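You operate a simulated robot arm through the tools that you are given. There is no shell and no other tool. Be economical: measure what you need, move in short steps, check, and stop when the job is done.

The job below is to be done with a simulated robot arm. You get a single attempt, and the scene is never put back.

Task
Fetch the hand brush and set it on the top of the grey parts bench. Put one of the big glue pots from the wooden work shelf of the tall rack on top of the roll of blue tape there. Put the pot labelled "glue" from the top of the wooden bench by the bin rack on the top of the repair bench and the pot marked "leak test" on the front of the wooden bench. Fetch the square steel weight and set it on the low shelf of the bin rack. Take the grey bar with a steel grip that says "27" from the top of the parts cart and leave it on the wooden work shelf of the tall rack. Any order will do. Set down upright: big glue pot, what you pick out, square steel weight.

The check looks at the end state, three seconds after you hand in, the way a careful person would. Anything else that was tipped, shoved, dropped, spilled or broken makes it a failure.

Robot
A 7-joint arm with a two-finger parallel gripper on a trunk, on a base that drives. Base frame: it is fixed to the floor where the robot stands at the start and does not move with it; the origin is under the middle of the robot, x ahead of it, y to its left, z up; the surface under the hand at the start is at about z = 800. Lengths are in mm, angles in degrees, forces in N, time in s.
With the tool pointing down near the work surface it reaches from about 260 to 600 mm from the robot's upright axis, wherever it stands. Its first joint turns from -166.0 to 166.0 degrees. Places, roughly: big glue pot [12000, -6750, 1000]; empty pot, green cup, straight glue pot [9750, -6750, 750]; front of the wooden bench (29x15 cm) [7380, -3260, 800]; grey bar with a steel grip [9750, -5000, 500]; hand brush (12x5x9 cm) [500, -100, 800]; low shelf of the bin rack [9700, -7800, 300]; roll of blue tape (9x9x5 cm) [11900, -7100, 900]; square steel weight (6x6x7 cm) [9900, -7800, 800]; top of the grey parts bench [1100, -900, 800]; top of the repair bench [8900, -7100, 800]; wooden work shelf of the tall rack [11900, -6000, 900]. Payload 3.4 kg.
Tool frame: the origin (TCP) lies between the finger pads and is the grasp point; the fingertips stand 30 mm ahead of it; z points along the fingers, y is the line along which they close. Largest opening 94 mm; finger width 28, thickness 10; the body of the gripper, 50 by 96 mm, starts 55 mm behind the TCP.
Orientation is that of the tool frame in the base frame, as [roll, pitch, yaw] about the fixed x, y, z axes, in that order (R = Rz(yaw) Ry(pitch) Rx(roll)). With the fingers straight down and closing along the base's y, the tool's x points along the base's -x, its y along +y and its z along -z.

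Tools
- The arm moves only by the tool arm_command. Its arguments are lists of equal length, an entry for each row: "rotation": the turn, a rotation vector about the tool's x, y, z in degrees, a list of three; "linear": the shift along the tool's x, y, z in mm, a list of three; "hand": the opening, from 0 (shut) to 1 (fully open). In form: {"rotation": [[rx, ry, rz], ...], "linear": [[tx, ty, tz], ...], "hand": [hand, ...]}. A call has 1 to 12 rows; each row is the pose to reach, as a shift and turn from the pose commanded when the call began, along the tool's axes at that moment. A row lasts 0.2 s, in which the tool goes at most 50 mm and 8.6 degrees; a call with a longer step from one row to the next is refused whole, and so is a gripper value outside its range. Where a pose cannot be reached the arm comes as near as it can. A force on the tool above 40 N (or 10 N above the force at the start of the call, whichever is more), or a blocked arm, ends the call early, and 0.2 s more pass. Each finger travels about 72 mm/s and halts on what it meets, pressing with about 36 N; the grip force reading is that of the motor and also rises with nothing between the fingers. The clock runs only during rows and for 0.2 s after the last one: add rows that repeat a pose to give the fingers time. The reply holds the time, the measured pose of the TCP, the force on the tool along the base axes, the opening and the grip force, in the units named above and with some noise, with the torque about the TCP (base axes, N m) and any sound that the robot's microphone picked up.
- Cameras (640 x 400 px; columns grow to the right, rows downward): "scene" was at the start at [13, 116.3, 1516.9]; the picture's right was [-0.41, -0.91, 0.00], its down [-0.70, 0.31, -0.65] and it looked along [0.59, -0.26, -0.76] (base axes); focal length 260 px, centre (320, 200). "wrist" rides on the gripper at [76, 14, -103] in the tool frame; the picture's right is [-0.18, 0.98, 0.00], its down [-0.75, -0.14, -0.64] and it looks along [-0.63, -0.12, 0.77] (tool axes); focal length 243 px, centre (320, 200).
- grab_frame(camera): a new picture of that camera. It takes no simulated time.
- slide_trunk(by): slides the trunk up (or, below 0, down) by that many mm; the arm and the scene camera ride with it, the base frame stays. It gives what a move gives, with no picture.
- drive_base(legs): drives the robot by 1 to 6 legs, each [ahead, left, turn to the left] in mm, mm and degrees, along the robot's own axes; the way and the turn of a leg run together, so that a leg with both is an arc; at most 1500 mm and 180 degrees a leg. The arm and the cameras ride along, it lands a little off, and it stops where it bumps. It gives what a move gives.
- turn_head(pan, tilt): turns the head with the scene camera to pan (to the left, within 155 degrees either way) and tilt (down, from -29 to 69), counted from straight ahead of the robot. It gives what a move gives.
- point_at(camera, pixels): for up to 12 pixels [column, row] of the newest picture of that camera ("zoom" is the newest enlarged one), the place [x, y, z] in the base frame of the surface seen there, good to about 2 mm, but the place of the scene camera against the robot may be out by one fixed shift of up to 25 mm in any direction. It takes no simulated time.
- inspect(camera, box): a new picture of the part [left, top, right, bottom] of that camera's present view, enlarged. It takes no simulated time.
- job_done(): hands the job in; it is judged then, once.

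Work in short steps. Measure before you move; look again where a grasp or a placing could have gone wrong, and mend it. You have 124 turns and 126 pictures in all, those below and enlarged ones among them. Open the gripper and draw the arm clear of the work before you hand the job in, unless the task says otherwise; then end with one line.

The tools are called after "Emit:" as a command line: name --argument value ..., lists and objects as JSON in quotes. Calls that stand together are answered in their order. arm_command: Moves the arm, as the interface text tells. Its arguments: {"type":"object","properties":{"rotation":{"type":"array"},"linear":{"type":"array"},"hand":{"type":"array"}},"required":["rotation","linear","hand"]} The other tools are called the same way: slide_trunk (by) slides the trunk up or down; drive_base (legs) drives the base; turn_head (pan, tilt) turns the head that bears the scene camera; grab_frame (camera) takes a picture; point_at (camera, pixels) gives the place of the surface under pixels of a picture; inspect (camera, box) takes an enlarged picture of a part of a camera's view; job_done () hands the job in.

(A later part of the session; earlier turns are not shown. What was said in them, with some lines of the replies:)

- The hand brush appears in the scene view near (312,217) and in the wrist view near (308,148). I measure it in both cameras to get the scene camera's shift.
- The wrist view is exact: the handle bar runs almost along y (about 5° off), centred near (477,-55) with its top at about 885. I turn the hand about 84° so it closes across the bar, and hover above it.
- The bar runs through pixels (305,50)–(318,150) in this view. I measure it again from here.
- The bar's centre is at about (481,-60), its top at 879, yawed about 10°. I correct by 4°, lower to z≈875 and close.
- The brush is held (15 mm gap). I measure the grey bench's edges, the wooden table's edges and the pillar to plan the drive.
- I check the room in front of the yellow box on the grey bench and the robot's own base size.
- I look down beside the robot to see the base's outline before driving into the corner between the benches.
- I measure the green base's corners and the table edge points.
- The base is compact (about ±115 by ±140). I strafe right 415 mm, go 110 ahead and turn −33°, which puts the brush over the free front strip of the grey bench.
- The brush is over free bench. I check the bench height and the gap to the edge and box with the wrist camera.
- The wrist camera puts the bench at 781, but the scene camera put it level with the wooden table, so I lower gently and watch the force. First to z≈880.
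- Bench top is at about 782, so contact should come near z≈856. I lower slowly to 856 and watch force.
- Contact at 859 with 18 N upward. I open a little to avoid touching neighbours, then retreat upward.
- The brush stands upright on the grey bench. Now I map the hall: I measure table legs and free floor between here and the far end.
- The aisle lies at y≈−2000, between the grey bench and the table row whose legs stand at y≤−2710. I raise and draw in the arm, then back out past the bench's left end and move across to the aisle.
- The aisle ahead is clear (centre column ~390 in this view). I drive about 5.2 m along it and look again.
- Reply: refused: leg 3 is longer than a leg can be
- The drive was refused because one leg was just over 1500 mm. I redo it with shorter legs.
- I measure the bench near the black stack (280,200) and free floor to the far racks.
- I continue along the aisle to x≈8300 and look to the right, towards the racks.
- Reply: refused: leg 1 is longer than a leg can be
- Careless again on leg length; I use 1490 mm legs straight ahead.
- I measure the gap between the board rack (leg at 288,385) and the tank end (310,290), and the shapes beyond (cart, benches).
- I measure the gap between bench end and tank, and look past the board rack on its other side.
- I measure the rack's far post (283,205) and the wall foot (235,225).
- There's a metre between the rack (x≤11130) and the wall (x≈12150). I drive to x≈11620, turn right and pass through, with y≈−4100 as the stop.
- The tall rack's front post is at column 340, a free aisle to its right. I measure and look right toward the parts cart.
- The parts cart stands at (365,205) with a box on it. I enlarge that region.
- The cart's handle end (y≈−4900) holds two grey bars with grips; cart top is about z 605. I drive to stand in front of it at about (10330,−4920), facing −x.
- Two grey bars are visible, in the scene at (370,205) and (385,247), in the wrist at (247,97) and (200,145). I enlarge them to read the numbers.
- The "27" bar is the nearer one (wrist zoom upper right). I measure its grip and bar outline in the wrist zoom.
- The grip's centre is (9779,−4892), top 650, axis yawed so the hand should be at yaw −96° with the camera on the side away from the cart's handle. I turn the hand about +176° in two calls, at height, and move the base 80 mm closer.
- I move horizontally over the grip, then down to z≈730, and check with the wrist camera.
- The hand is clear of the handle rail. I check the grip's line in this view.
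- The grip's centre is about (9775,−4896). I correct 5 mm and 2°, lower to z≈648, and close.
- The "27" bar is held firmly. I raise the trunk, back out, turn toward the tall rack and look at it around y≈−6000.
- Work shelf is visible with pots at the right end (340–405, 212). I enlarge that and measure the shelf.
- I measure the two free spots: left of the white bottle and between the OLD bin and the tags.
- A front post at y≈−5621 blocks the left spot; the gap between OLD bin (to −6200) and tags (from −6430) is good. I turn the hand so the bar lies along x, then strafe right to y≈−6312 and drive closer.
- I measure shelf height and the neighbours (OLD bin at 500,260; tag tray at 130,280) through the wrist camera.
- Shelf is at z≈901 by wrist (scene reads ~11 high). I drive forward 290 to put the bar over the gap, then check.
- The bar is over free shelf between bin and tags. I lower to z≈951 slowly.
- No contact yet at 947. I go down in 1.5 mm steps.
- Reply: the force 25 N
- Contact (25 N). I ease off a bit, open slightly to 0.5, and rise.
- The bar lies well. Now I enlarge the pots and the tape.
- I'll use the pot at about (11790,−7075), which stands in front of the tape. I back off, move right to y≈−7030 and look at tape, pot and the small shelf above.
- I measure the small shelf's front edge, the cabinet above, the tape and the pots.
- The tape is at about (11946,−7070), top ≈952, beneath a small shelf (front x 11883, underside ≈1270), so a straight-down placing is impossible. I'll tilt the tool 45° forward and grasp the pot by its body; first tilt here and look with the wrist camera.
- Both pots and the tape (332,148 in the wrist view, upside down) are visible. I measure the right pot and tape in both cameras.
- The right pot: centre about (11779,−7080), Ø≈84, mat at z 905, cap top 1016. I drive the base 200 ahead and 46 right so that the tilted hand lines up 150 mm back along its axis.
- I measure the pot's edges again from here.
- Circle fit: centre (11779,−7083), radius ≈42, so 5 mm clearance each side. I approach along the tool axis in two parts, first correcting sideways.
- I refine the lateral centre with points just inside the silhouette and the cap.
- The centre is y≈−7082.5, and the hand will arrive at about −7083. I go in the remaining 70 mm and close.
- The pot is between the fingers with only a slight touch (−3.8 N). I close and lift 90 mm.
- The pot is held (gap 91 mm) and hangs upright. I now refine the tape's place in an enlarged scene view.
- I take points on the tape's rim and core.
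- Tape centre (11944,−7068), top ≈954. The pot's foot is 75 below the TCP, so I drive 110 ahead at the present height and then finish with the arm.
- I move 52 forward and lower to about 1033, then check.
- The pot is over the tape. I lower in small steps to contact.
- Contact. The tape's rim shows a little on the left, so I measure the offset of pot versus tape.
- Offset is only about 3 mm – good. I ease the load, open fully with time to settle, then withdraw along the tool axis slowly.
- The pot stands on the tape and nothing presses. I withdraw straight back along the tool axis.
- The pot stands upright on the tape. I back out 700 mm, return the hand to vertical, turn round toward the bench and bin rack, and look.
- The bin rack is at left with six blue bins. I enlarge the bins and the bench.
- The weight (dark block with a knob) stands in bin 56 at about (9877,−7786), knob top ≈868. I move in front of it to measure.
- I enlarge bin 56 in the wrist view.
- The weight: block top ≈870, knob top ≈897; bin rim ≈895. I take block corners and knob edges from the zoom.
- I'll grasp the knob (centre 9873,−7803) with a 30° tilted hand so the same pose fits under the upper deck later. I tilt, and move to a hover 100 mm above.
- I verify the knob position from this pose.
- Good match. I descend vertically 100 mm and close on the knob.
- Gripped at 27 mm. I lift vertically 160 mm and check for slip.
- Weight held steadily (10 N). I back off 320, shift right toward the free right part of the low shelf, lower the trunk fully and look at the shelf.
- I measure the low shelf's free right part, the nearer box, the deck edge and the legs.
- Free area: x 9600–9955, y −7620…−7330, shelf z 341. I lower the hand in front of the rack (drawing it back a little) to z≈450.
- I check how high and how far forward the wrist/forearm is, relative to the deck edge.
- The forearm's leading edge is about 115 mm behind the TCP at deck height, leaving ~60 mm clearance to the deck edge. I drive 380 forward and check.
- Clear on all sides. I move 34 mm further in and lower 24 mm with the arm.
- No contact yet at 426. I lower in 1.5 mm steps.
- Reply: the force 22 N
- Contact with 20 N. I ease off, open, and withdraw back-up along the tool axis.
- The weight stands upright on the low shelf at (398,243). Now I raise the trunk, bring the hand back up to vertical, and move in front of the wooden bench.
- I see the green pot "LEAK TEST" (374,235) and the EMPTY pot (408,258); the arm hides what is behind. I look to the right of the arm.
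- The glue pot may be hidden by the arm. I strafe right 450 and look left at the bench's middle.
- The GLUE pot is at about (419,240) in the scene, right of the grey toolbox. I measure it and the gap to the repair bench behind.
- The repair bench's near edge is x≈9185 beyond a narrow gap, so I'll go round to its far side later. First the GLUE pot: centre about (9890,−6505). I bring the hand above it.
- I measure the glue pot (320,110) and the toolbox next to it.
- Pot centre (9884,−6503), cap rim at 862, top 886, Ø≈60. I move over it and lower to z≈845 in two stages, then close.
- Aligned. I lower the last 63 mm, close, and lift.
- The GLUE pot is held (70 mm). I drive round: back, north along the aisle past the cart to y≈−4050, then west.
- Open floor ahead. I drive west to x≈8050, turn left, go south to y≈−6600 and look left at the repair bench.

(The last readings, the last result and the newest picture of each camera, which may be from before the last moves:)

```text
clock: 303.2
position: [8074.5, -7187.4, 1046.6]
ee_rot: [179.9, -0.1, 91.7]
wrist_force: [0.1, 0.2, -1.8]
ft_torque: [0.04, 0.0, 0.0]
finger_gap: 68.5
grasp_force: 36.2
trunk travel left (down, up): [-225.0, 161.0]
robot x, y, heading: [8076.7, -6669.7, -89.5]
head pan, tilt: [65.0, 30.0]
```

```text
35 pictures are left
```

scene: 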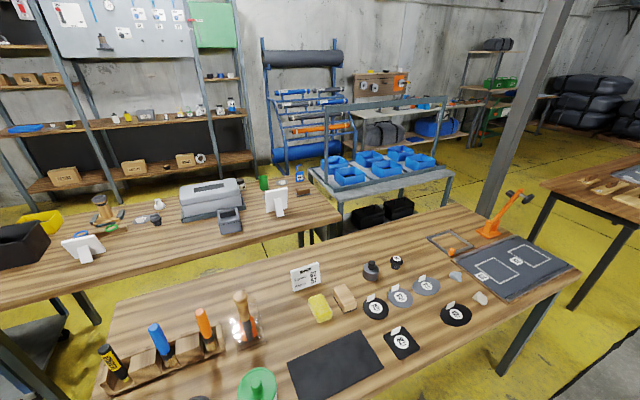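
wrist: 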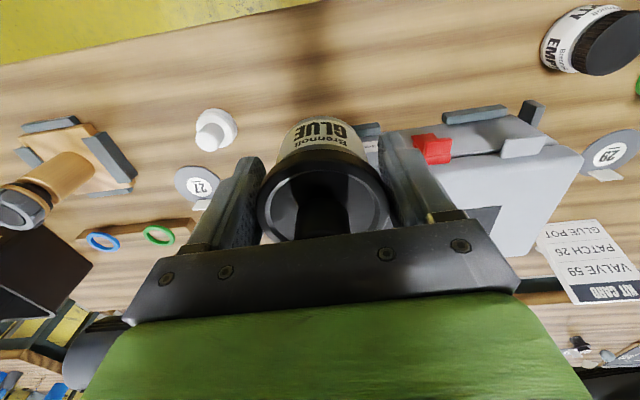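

The repair bench is full view. Free wood appears at (440,365) near the front and (240,280) left-middle. I measure.

Emit:
point_at --camera "scene" --pixels '[[430, 362], [455, 335], [385, 345], [402, 342], [320, 375], [500, 340], [440, 385], [455, 315], [300, 340], [257, 380], [480, 298], [420, 320]]'

Emit:
inspect --camera "scene" --box '[270, 240, 590, 400]'

```text
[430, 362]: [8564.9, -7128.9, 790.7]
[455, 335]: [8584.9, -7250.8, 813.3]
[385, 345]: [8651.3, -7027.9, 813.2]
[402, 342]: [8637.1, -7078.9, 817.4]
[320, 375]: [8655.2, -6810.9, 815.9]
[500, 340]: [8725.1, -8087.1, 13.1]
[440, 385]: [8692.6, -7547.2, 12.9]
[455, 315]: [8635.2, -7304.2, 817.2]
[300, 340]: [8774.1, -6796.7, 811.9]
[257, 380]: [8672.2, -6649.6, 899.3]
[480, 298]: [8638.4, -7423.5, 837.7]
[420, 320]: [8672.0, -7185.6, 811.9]
```

```text
2.00 times, centred on (430, 320) of scene
```

zoom: 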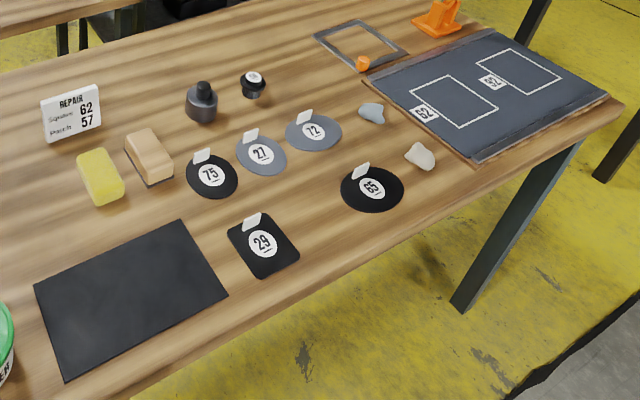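

Between the brush jar, the card and the black mat there seems to be free wood around (278,325). I measure its surroundings.

Emit:
point_at --camera "scene" --pixels '[[278, 325], [285, 310], [265, 345], [255, 340], [312, 312], [318, 318], [292, 362], [275, 365], [275, 300], [300, 288], [330, 345], [262, 325]]'

Emit:
inspect --camera "scene" --box '[200, 250, 360, 400]'

```text
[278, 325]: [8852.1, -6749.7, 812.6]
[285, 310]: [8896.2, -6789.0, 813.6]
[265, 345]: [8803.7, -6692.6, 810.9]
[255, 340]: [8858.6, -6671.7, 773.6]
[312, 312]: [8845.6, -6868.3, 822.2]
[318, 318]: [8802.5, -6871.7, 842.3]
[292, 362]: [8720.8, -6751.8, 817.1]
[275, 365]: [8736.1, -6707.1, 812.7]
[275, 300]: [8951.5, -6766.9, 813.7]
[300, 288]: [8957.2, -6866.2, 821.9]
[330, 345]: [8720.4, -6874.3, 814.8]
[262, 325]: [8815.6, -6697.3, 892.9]
```

```text
2.67 times, centred on (280, 325) of scene
```

zoom: 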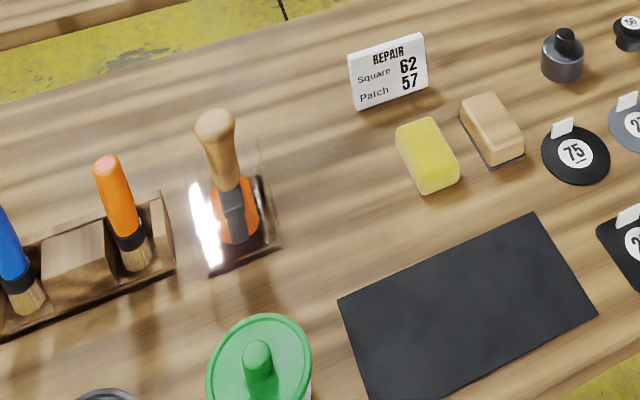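

A free spot lies at about (8890,−6778), between brush case, sponge and card. I turn to face the bench, align in y, and drive in.

Emit:
drive_base --legs '[[0, 0, 89.5], [0, -108, 0], [200, 0, 0]]'

Emit:
grab_frame --camera "wrist"

Emit:
turn_head --pan 10 --tilt 45

Emit:
grab_frame --camera "scene"

```text
clock: 309.4
position: [8791.2, -6788.3, 1045.2]
ee_rot: [180.0, -0.3, -179.2]
wrist_force: [0.3, 0.2, -1.3]
ft_torque: [0.02, 0.03, -0.01]
finger_gap: 68.1
grasp_force: 35.9
trunk travel left (down, up): [-225.0, 161.0]
robot x, y, heading: [8274.2, -6779.4, -0.6]
head pan, tilt: [65.0, 30.0]
```

```text
32 pictures are left
```

wrist: 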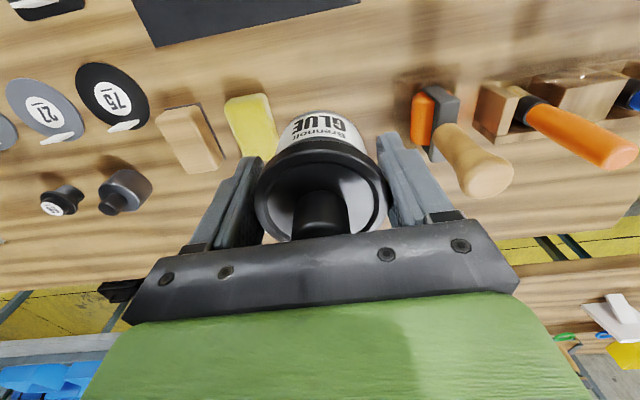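

```text
clock: 310.7
position: [8788.9, -6788.5, 1045.7]
ee_rot: [-179.9, -0.1, -179.2]
wrist_force: [-0.5, -0.1, -1.7]
ft_torque: [-0.03, 0.03, 0.05]
finger_gap: 68.3
grasp_force: 35.9
trunk travel left (down, up): [-225.0, 161.0]
robot x, y, heading: [8273.6, -6781.4, -0.3]
head pan, tilt: [10.0, 45.0]
```

```text
31 pictures are left
```

scene: 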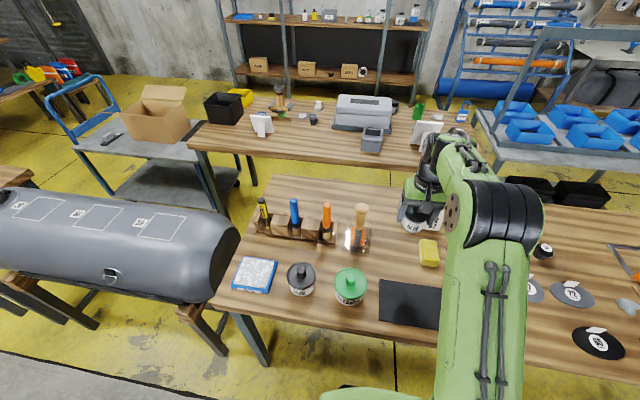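

I check clearances in the wrist frame: sponge (245,120), brush case (430,140), bench height.

Emit:
point_at --camera "wrist" --pixels '[[262, 105], [272, 130], [395, 100], [412, 125], [420, 165], [380, 90], [200, 190], [410, 70], [240, 150]]'

```text
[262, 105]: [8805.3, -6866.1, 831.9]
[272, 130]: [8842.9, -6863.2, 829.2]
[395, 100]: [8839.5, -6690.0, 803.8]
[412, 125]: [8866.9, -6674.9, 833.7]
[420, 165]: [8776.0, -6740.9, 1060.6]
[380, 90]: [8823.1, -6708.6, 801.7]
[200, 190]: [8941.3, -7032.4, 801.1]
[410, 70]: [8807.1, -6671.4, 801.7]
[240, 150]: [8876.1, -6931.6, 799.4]
```

Space is clear around (8870,−6784), bench z 801. I move 80 forward and down to about z 853.

Emit:
arm_command --rotation '[[0, 0, 0], [0, 0, 0], [0, 0, 0], [0, 0, 0], [0, 0, 0], [0, 0, 0], [0, 0, 0], [0, 0, 0]]' --linear '[[-40, 1, 0], [-80, 3, 0], [-80, 3, 45], [-80, 3, 90], [-80, 3, 135], [-80, 3, 175], [-80, 3, 192], [-80, 3, 192]]' --hand '[0, 0, 0, 0, 0, 0, 0, 0]'

Emit:
arm_command --rotation '[[0, 0, 0], [0, 0, 0], [0, 0, 0], [0, 0, 0], [0, 0, 0]]' --linear '[[0, 0, 2], [0, 0, 4], [0, 0, 5.5], [0, 0, 7], [0, 0, 7]]' --hand '[0, 0, 0, 0, 0]'

```text
clock: 312.5
position: [8869.3, -6784.9, 853.3]
ee_rot: [-180.0, -0.1, -179.4]
wrist_force: [-0.1, 0.0, -2.3]
ft_torque: [-0.01, 0.03, 0.02]
finger_gap: 68.7
grasp_force: 36.0
out of reach, approached as far as the arm can: row 2
trunk travel left (down, up): [-225.0, 161.0]
robot x, y, heading: [8276.4, -6781.3, -0.2]
head pan, tilt: [10.0, 45.0]
```

```text
clock: 313.7
position: [8869.2, -6785.5, 847.6]
ee_rot: [179.9, -0.2, -179.3]
wrist_force: [0.5, 0.2, 1.4]
ft_torque: [0.0, 0.11, 0.0]
finger_gap: 68.2
grasp_force: 36.2
trunk travel left (down, up): [-225.0, 161.0]
robot x, y, heading: [8271.1, -6782.2, -0.3]
head pan, tilt: [10.0, 45.0]
```

Just touching (force rose from −2 to +1.4). I press 1 mm more, open, and rise.

Emit:
arm_command --rotation '[[0, 0, 0], [0, 0, 0], [0, 0, 0], [0, 0, 0], [0, 0, 0], [0, 0, 0], [0, 0, 0], [0, 0, 0], [0, 0, 0]]' --linear '[[0, 0, 1], [0, 0, 1], [0, 0, 1], [0, 0, 1], [0, 0, -15], [0, 0, -45], [0, 0, -90], [0, 0, -135], [20, 0, -170]]' --hand '[0, 0.88, 0.88, 0.88, 0.88, 0.88, 0.88, 0.88, 0.88]'

Emit:
grab_frame --camera "wrist"

```text
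clock: 315.7
position: [8848.2, -6785.1, 1017.8]
ee_rot: [-180.0, 0.0, -179.3]
wrist_force: [0.4, -0.5, 0.4]
ft_torque: [0.0, -0.03, 0.0]
finger_gap: 82.7
grasp_force: 0.1
trunk travel left (down, up): [-225.0, 161.0]
robot x, y, heading: [8273.5, -6782.6, -0.4]
head pan, tilt: [10.0, 45.0]
```

```text
30 pictures are left
```

wrist: 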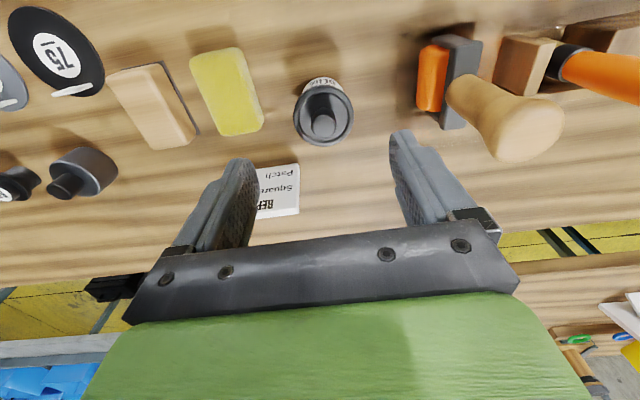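

The GLUE pot stands upright on the repair bench. I draw the arm in a little and drive back around to the wooden bench for the LEAK TEST pot.

Emit:
drive_base --legs '[[-300, 0, 0.3], [0, 1365, 0], [0, 1365, 0], [1400, 0, 0], [1400, 0, 0]]'

Emit:
drive_base --legs '[[0, -1420, 0], [0, -1420, 0], [0, 0, 180]]'

Emit:
turn_head --pan 15 --tilt 38

Emit:
grab_frame --camera "scene"

```text
clock: 343.8
position: [11367.7, -4018.1, 1016.1]
ee_rot: [180.0, -0.2, -178.2]
wrist_force: [1.0, -0.5, -0.1]
ft_torque: [-0.03, -0.01, 0.0]
finger_gap: 82.7
grasp_force: 0.1
trunk travel left (down, up): [-225.0, 161.0]
robot x, y, heading: [10792.0, -4023.9, 0.5]
head pan, tilt: [10.0, 45.0]
```

```text
clock: 365.0
position: [10249.6, -6891.4, 1015.4]
ee_rot: [-180.0, -0.2, 3.0]
wrist_force: [-1.0, 0.0, -0.2]
ft_torque: [-0.03, 0.0, -0.01]
finger_gap: 82.5
grasp_force: 0.0
trunk travel left (down, up): [-225.0, 161.0]
robot x, y, heading: [10826.9, -6870.6, -178.3]
head pan, tilt: [10.0, 45.0]
```

```text
clock: 365.7
position: [10248.8, -6890.7, 1015.6]
ee_rot: [-180.0, -0.1, 3.0]
wrist_force: [-0.5, -0.2, 0.0]
ft_torque: [0.01, 0.01, -0.04]
finger_gap: 82.7
grasp_force: 0.1
trunk travel left (down, up): [-225.0, 161.0]
robot x, y, heading: [10822.2, -6873.0, -178.1]
head pan, tilt: [15.0, 38.0]
```

```text
29 pictures are left
```

scene: 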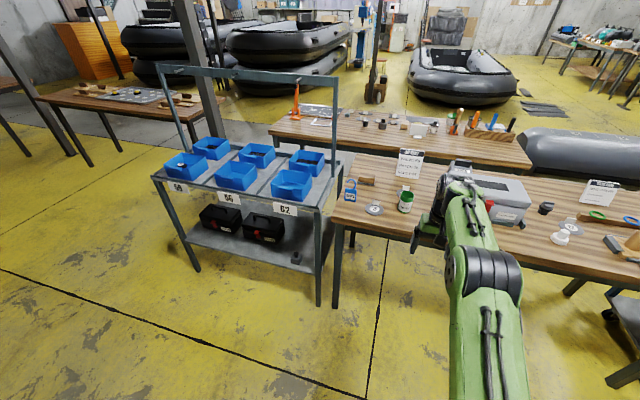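

The green LEAK TEST pot is at (406,202). I drive forward 385 and left 55 to bring the hand near it, then look with the wrist camera.

Emit:
drive_base --legs '[[0, 55, -1.9], [385, 0, 0]]'

Emit:
grab_frame --camera "wrist"

```text
clock: 368.6
position: [9869.1, -6923.8, 1015.8]
ee_rot: [-180.0, -0.2, 0.9]
wrist_force: [-1.1, 0.6, -0.7]
ft_torque: [0.01, -0.05, 0.0]
finger_gap: 82.9
grasp_force: 0.0
trunk travel left (down, up): [-225.0, 161.0]
robot x, y, heading: [10443.4, -6928.0, 179.9]
head pan, tilt: [15.0, 38.0]
```

```text
28 pictures are left
```

wrist: 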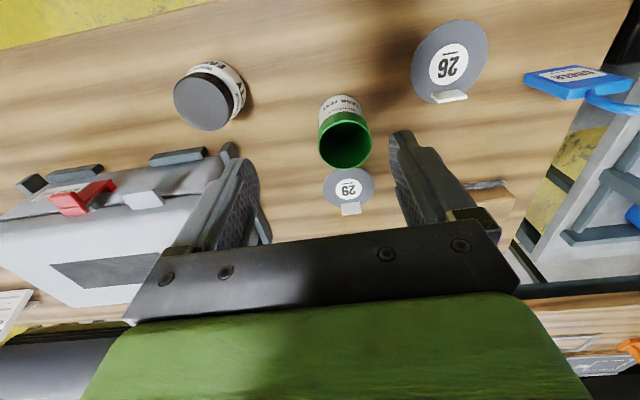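

The green pot is open and looks empty. I measure its rim and surroundings.

Emit:
inspect --camera "wrist" --box '[300, 80, 400, 220]'

Emit:
point_at --camera "wrist" --pixels '[[346, 121], [321, 144], [370, 138], [348, 168], [346, 145], [342, 98], [328, 102], [362, 103], [350, 185], [345, 110], [350, 208]]'

```text
2.86 times, centred on (350, 150) of wrist
```

zoom: 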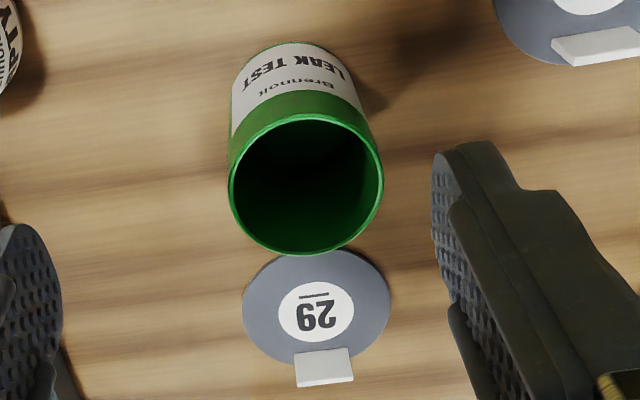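

```text
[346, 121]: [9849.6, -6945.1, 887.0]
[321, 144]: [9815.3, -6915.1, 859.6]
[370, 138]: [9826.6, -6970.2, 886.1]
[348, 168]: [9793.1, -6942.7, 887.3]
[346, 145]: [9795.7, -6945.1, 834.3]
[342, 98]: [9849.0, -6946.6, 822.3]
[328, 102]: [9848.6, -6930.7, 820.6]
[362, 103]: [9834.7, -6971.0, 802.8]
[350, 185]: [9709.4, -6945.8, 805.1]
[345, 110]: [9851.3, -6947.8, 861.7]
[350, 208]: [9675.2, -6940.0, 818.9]
```

Rim centre (9822,−6943.5), Ø58, top 887. I move over it, lower to z≈846, close, and check.

Emit:
arm_command --rotation '[[0, 0, 0], [0, 0, 0], [0, 0, 0], [0, 0, 0], [0, 0, 0], [0, 0, 0], [0, 0, 0], [0, 0, 0]]' --linear '[[-24, 10, 10], [-47, 19, 30], [-47, 19, 75], [-47, 19, 120], [-47, 19, 155], [-47, 19, 170], [-47, 19, 170], [-47, 19, 170]]' --hand '[0.88, 0.88, 0.88, 0.88, 0.88, 0.88, 0.88, 0.88]'

Emit:
grab_frame --camera "wrist"

```text
clock: 370.4
position: [9846.8, -6942.6, 856.4]
ee_rot: [179.9, -0.1, 1.0]
wrist_force: [-0.2, -0.2, -0.1]
ft_torque: [0.03, 0.04, 0.01]
finger_gap: 82.8
grasp_force: 0.1
out of reach, approached as far as the arm can: row 1, 2, 3, 4, 5, 6, 7, 8
trunk travel left (down, up): [-225.0, 161.0]
robot x, y, heading: [10447.4, -6927.0, 179.6]
head pan, tilt: [15.0, 38.0]
```

```text
26 pictures are left
```

wrist: 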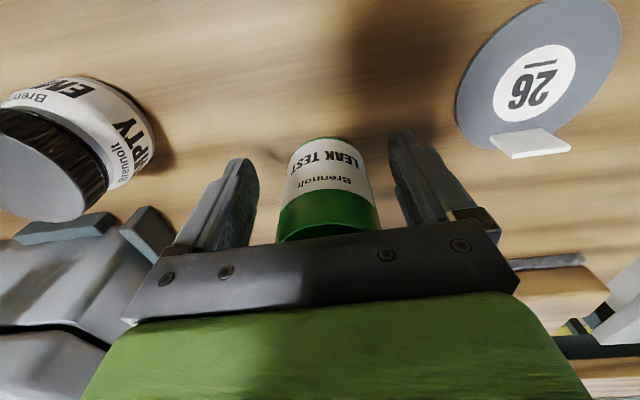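

The arm ran out of reach 25 mm short, without touching. I rise, drive 80 mm closer, and redo it.

Emit:
arm_command --rotation '[[0, 0, 0], [0, 0, 0], [0, 0, 0], [0, 0, 0]]' --linear '[[24, 0, -30], [24, 0, -70], [24, 0, -110], [24, 0, -110]]' --hand '[0.88, 0.88, 0.88, 0.88]'

Emit:
drive_base --legs '[[80, 0, 0]]'

```text
clock: 371.4
position: [9870.5, -6942.2, 965.7]
ee_rot: [-180.0, -0.2, 0.9]
wrist_force: [1.0, -0.2, -1.0]
ft_torque: [-0.01, -0.01, -0.01]
finger_gap: 82.7
grasp_force: 0.0
trunk travel left (down, up): [-225.0, 161.0]
robot x, y, heading: [10444.4, -6923.5, 179.8]
head pan, tilt: [15.0, 38.0]
```

```text
clock: 372.5
position: [9788.4, -6941.0, 965.2]
ee_rot: [180.0, -0.3, 0.9]
wrist_force: [-0.3, -0.2, -0.4]
ft_torque: [-0.01, -0.06, 0.01]
finger_gap: 82.7
grasp_force: 0.0
trunk travel left (down, up): [-225.0, 161.0]
robot x, y, heading: [10362.0, -6928.6, 179.7]
head pan, tilt: [15.0, 38.0]
```

Now (9788,−6941,965). I shift back +34 in x above the pot, then down 120, then close.

Emit:
arm_command --rotation '[[0, 0, 0], [0, 0, 0], [0, 0, 0], [0, 0, 0], [0, 0, 0], [0, 0, 0], [0, 0, 0], [0, 0, 0], [0, 0, 0], [0, 0, 0]]' --linear '[[17, 2, 0], [33.6, 3, 0], [33.6, 3, 0], [33.6, 3, 40], [33.6, 3, 80], [33.6, 3, 110], [33.6, 3, 119], [33.6, 3, 119], [33.6, 3, 119], [33.6, 3, 119]]' --hand '[0.88, 0.88, 0.88, 0.88, 0.88, 0.88, 0.88, 0, 0, 0]'

Emit:
grab_frame --camera "wrist"

```text
clock: 374.7
position: [9825.3, -6944.9, 846.2]
ee_rot: [180.0, -0.1, 1.0]
wrist_force: [0.1, 0.0, -0.1]
ft_torque: [-0.02, 0.03, -0.02]
finger_gap: 58.0
grasp_force: 35.6
trunk travel left (down, up): [-225.0, 161.0]
robot x, y, heading: [10364.5, -6924.4, 179.8]
head pan, tilt: [15.0, 38.0]
```

```text
25 pictures are left
```

wrist: 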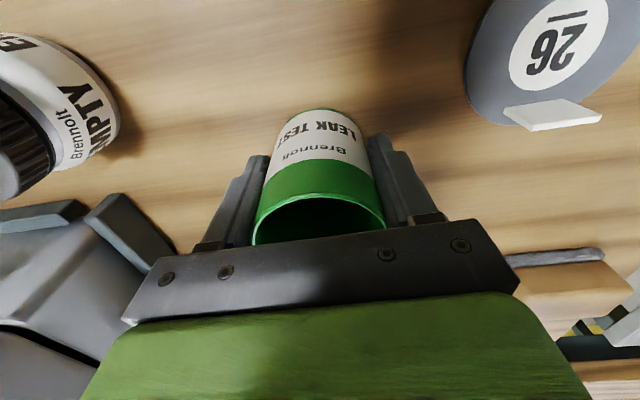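

Gripped at 58 mm. I lift, back out and drive round north and west toward the bench at (7380,−3260).

Emit:
arm_command --rotation '[[0, 0, 0], [0, 0, 0], [0, 0, 0], [0, 0, 0], [0, 0, 0], [0, 0, 0]]' --linear '[[0, 0, -10], [0, 0, -40], [0, 0, -80], [0, 0, -125], [0, 0, -165], [0, 0, -200]]' --hand '[0, 0, 0, 0, 0, 0]'

Emit:
drive_base --legs '[[-390, 0, 0], [0, -1440, 0], [0, -1440, 0], [1480, 0, 0], [1000, 0, 0]]'

Emit:
turn_head --pan -35 --tilt 25

Emit:
grab_frame --camera "scene"

Emit:
grab_frame --camera "wrist"

```text
clock: 376.1
position: [9822.8, -6944.6, 1047.9]
ee_rot: [-180.0, -0.3, 0.9]
wrist_force: [-0.8, -0.1, -1.6]
ft_torque: [0.01, -0.01, 0.0]
finger_gap: 57.9
grasp_force: 36.5
trunk travel left (down, up): [-225.0, 161.0]
robot x, y, heading: [10367.0, -6922.3, 179.7]
head pan, tilt: [15.0, 38.0]
```

```text
clock: 403.8
position: [7752.3, -3998.9, 1046.2]
ee_rot: [180.0, -0.1, -0.5]
wrist_force: [-0.4, 0.3, -0.6]
ft_torque: [-0.01, 0.0, 0.03]
finger_gap: 57.5
grasp_force: 36.1
trunk travel left (down, up): [-225.0, 161.0]
robot x, y, heading: [8294.5, -3994.7, 178.6]
head pan, tilt: [15.0, 38.0]
```

```text
clock: 405.0
position: [7754.4, -3998.6, 1046.0]
ee_rot: [-180.0, -0.2, -0.4]
wrist_force: [0.2, -0.4, -0.6]
ft_torque: [0.0, -0.01, 0.02]
finger_gap: 57.6
grasp_force: 36.2
trunk travel left (down, up): [-225.0, 161.0]
robot x, y, heading: [8298.9, -3991.7, 178.6]
head pan, tilt: [-35.0, 25.0]
```

```text
24 pictures are left
```

scene: 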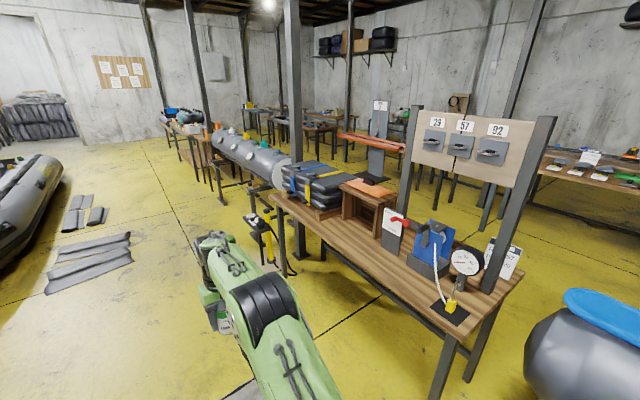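

```text
23 pictures are left
```

wrist: 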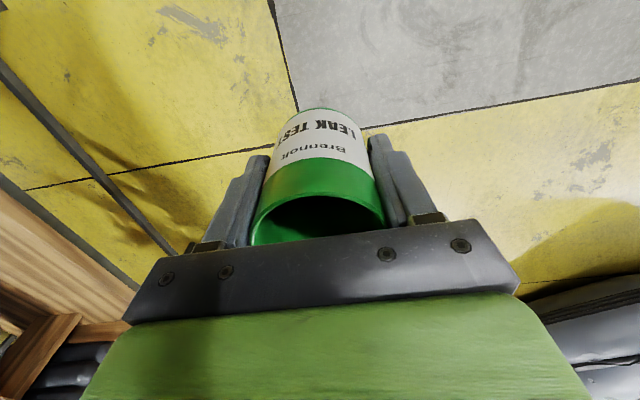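

The bench's front strip is free around (360,250). I measure it, the edge, and the yellow floor object at (262,240).

Emit:
point_at --camera "scene" --pixels '[[360, 252], [345, 240], [375, 262], [400, 285], [350, 258], [390, 250], [325, 217], [360, 243], [265, 260], [250, 225], [440, 305], [320, 235]]'

Emit:
inspect --camera "scene" --box '[240, 170, 500, 340]'

```text
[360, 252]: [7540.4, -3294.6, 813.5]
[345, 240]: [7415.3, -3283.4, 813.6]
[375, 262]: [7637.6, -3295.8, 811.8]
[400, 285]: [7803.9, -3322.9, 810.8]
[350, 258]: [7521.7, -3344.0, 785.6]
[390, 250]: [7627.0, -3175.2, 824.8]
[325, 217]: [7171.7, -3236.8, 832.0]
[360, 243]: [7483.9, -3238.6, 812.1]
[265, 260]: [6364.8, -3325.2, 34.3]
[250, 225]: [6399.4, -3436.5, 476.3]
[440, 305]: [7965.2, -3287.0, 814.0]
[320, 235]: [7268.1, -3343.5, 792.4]
```

```text
2.35 times, centred on (370, 255) of scene
```

zoom: 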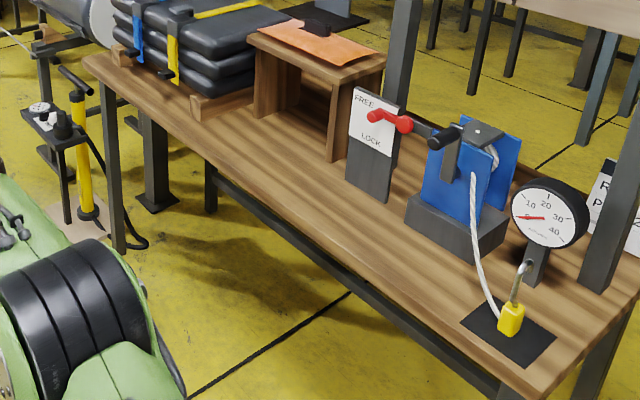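

The free front strip reaches from y≈−3343 (edge) to about −3200. I'll set the pot near (7415,−3270): drive west, turn right to face the bench, and check before the final approach.

Emit:
drive_base --legs '[[875, 0, 0], [0, 0, -88.6], [90, 0, 0]]'

Emit:
turn_head --pan 15 --tilt 40

Emit:
grab_frame --camera "scene"

Emit:
grab_frame --camera "wrist"

```text
clock: 414.1
position: [7402.9, -3335.2, 1046.7]
ee_rot: [180.0, -0.1, -89.5]
wrist_force: [-0.4, -0.3, -1.1]
ft_torque: [-0.04, 0.02, 0.04]
finger_gap: 58.0
grasp_force: 36.5
trunk travel left (down, up): [-225.0, 161.0]
robot x, y, heading: [7418.9, -3881.4, 89.7]
head pan, tilt: [-35.0, 25.0]
```

```text
clock: 415.3
position: [7404.1, -3336.4, 1045.9]
ee_rot: [-180.0, -0.2, -89.7]
wrist_force: [0.6, -0.3, -1.4]
ft_torque: [-0.04, 0.01, -0.01]
finger_gap: 57.4
grasp_force: 35.7
trunk travel left (down, up): [-225.0, 161.0]
robot x, y, heading: [7421.9, -3879.2, 89.3]
head pan, tilt: [15.0, 40.0]
```

```text
21 pictures are left
```

scene: 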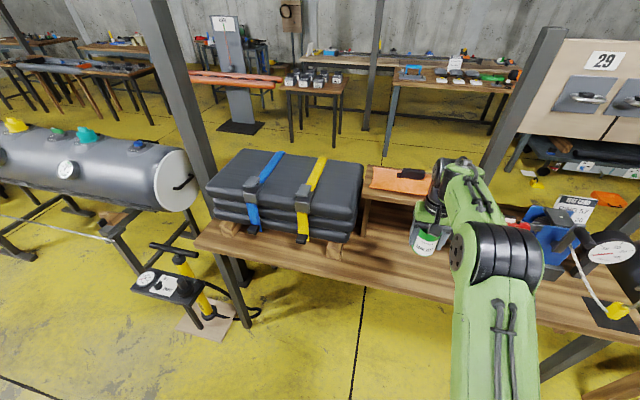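

```text
20 pictures are left
```

wrist: 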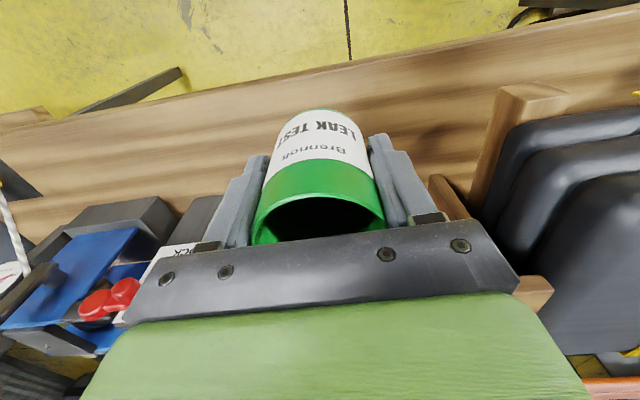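

I measure edge, surface and neighbours with the wrist camera.

Emit:
point_at --camera "wrist" --pixels '[[350, 70], [400, 110], [230, 130], [500, 110], [450, 190], [435, 185], [205, 210], [415, 150], [220, 170], [250, 88]]'

```text
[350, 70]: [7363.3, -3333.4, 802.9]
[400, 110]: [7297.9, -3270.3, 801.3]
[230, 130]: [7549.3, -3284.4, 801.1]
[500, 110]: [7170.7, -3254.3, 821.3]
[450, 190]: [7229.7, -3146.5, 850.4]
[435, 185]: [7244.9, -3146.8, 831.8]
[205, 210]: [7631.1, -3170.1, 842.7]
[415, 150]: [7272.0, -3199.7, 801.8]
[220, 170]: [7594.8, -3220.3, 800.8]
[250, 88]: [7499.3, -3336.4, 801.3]
```

Surface 801, stool front at y≈−3146. I drive 80 mm ahead so that the pot is over (7400,−3256).

Emit:
drive_base --legs '[[80, 0, 0]]'

Emit:
arm_command --rotation '[[0, 0, 0], [0, 0, 0], [0, 0, 0], [0, 0, 0], [0, 0, 0], [0, 0, 0], [0, 0, 0]]' --linear '[[0, 0, 40], [0, 0, 80], [0, 0, 120], [0, 0, 160], [0, 0, 185], [0, 0, 193], [0, 0, 193]]' --hand '[0, 0, 0, 0, 0, 0, 0]'

Emit:
grab_frame --camera "wrist"

```text
clock: 416.4
position: [7405.0, -3255.3, 1045.5]
ee_rot: [180.0, -0.2, -89.5]
wrist_force: [0.3, 0.2, -1.4]
ft_torque: [-0.06, -0.01, -0.02]
finger_gap: 57.8
grasp_force: 35.7
trunk travel left (down, up): [-225.0, 161.0]
robot x, y, heading: [7420.7, -3802.2, 89.3]
head pan, tilt: [15.0, 40.0]
```

```text
clock: 418.0
position: [7404.5, -3256.4, 852.9]
ee_rot: [180.0, -0.1, -89.6]
wrist_force: [0.1, -1.2, -0.6]
ft_torque: [0.01, -0.02, 0.01]
finger_gap: 57.7
grasp_force: 36.2
trunk travel left (down, up): [-225.0, 161.0]
robot x, y, heading: [7423.2, -3797.9, 89.1]
head pan, tilt: [15.0, 40.0]
```

```text
19 pictures are left
```

wrist: 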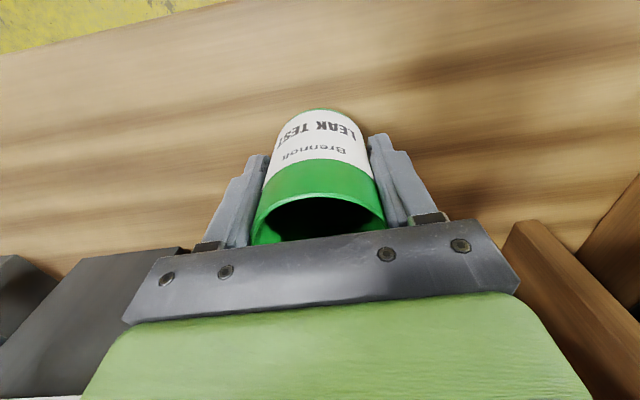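

Free all round. I lower slowly to contact.

Emit:
arm_command --rotation '[[0, 0, 0], [0, 0, 0], [0, 0, 0], [0, 0, 0], [0, 0, 0]]' --linear '[[0, 0, 3], [0, 0, 5], [0, 0, 6.5], [0, 0, 8], [0, 0, 8]]' --hand '[0, 0, 0, 0, 0]'

```text
clock: 419.2
position: [7404.8, -3256.9, 846.9]
ee_rot: [180.0, 0.0, -89.5]
wrist_force: [-0.3, -0.3, 10.5]
ft_torque: [-0.28, 0.01, 0.04]
finger_gap: 57.7
grasp_force: 35.8
trunk travel left (down, up): [-225.0, 161.0]
robot x, y, heading: [7418.9, -3801.9, 89.3]
head pan, tilt: [15.0, 40.0]
```

Contact (10 N). I open, rise straight up, and look.

Emit:
arm_command --rotation '[[0, 0, 0], [0, 0, 0], [0, 0, 0], [0, 0, 0], [0, 0, 0], [0, 0, 0], [0, 0, 0], [0, 0, 0]]' --linear '[[0, 0, -0.7], [0, 0, -0.7], [0, 0, -0.7], [0, 0, -15], [0, 0, -50], [0, 0, -95], [0, 0, -140], [0, 0, -185]]' --hand '[0.8, 0.8, 0.8, 0.8, 0.8, 0.8, 0.8, 0.8]'

Emit:
grab_frame --camera "wrist"

Emit:
drive_base --legs '[[-350, 0, 0]]'

Emit:
grab_frame --camera "scene"

```text
clock: 421.0
position: [7404.9, -3257.5, 1031.5]
ee_rot: [180.0, -0.2, -89.6]
wrist_force: [-0.2, 0.6, -0.3]
ft_torque: [0.03, 0.0, -0.01]
finger_gap: 75.5
grasp_force: 0.2
trunk travel left (down, up): [-225.0, 161.0]
robot x, y, heading: [7416.8, -3798.8, 89.3]
head pan, tilt: [15.0, 40.0]
```

```text
18 pictures are left
```

wrist: 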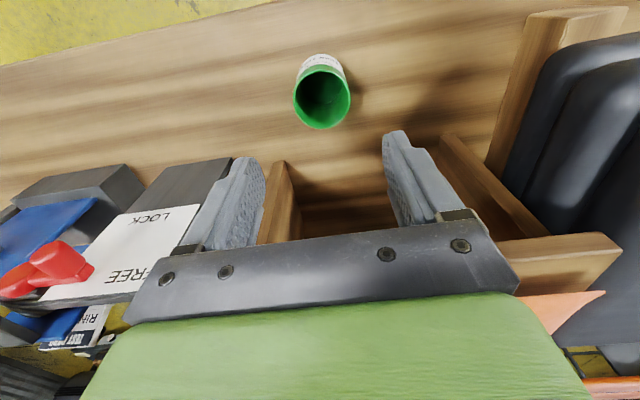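

```text
clock: 423.3
position: [7401.4, -3607.7, 1033.5]
ee_rot: [180.0, 0.0, -89.7]
wrist_force: [0.1, -0.7, -0.4]
ft_torque: [0.01, -0.01, 0.01]
finger_gap: 75.3
grasp_force: 0.0
trunk travel left (down, up): [-225.0, 161.0]
robot x, y, heading: [7412.7, -4152.1, 89.1]
head pan, tilt: [15.0, 40.0]
```

```text
17 pictures are left
```

scene: 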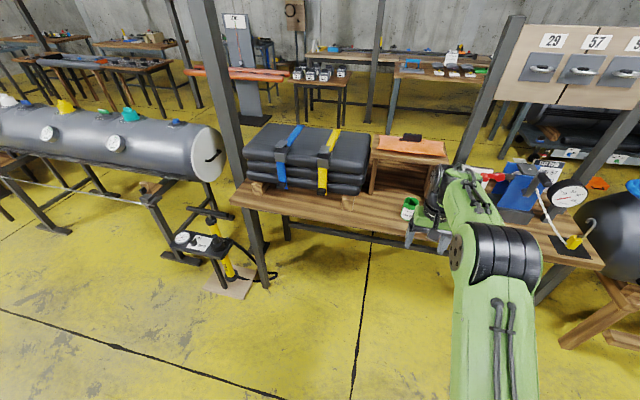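

All six placements are made: the LEAK TEST pot stands upright on the bench front at (410,208), and the hand is open and clear. I hand in.

Emit:
job_done

```text
The job is handed in.
```

All six items are placed where the task asked, with the big glue pot, the steel weight and both small pots upright, and the job is handed in.
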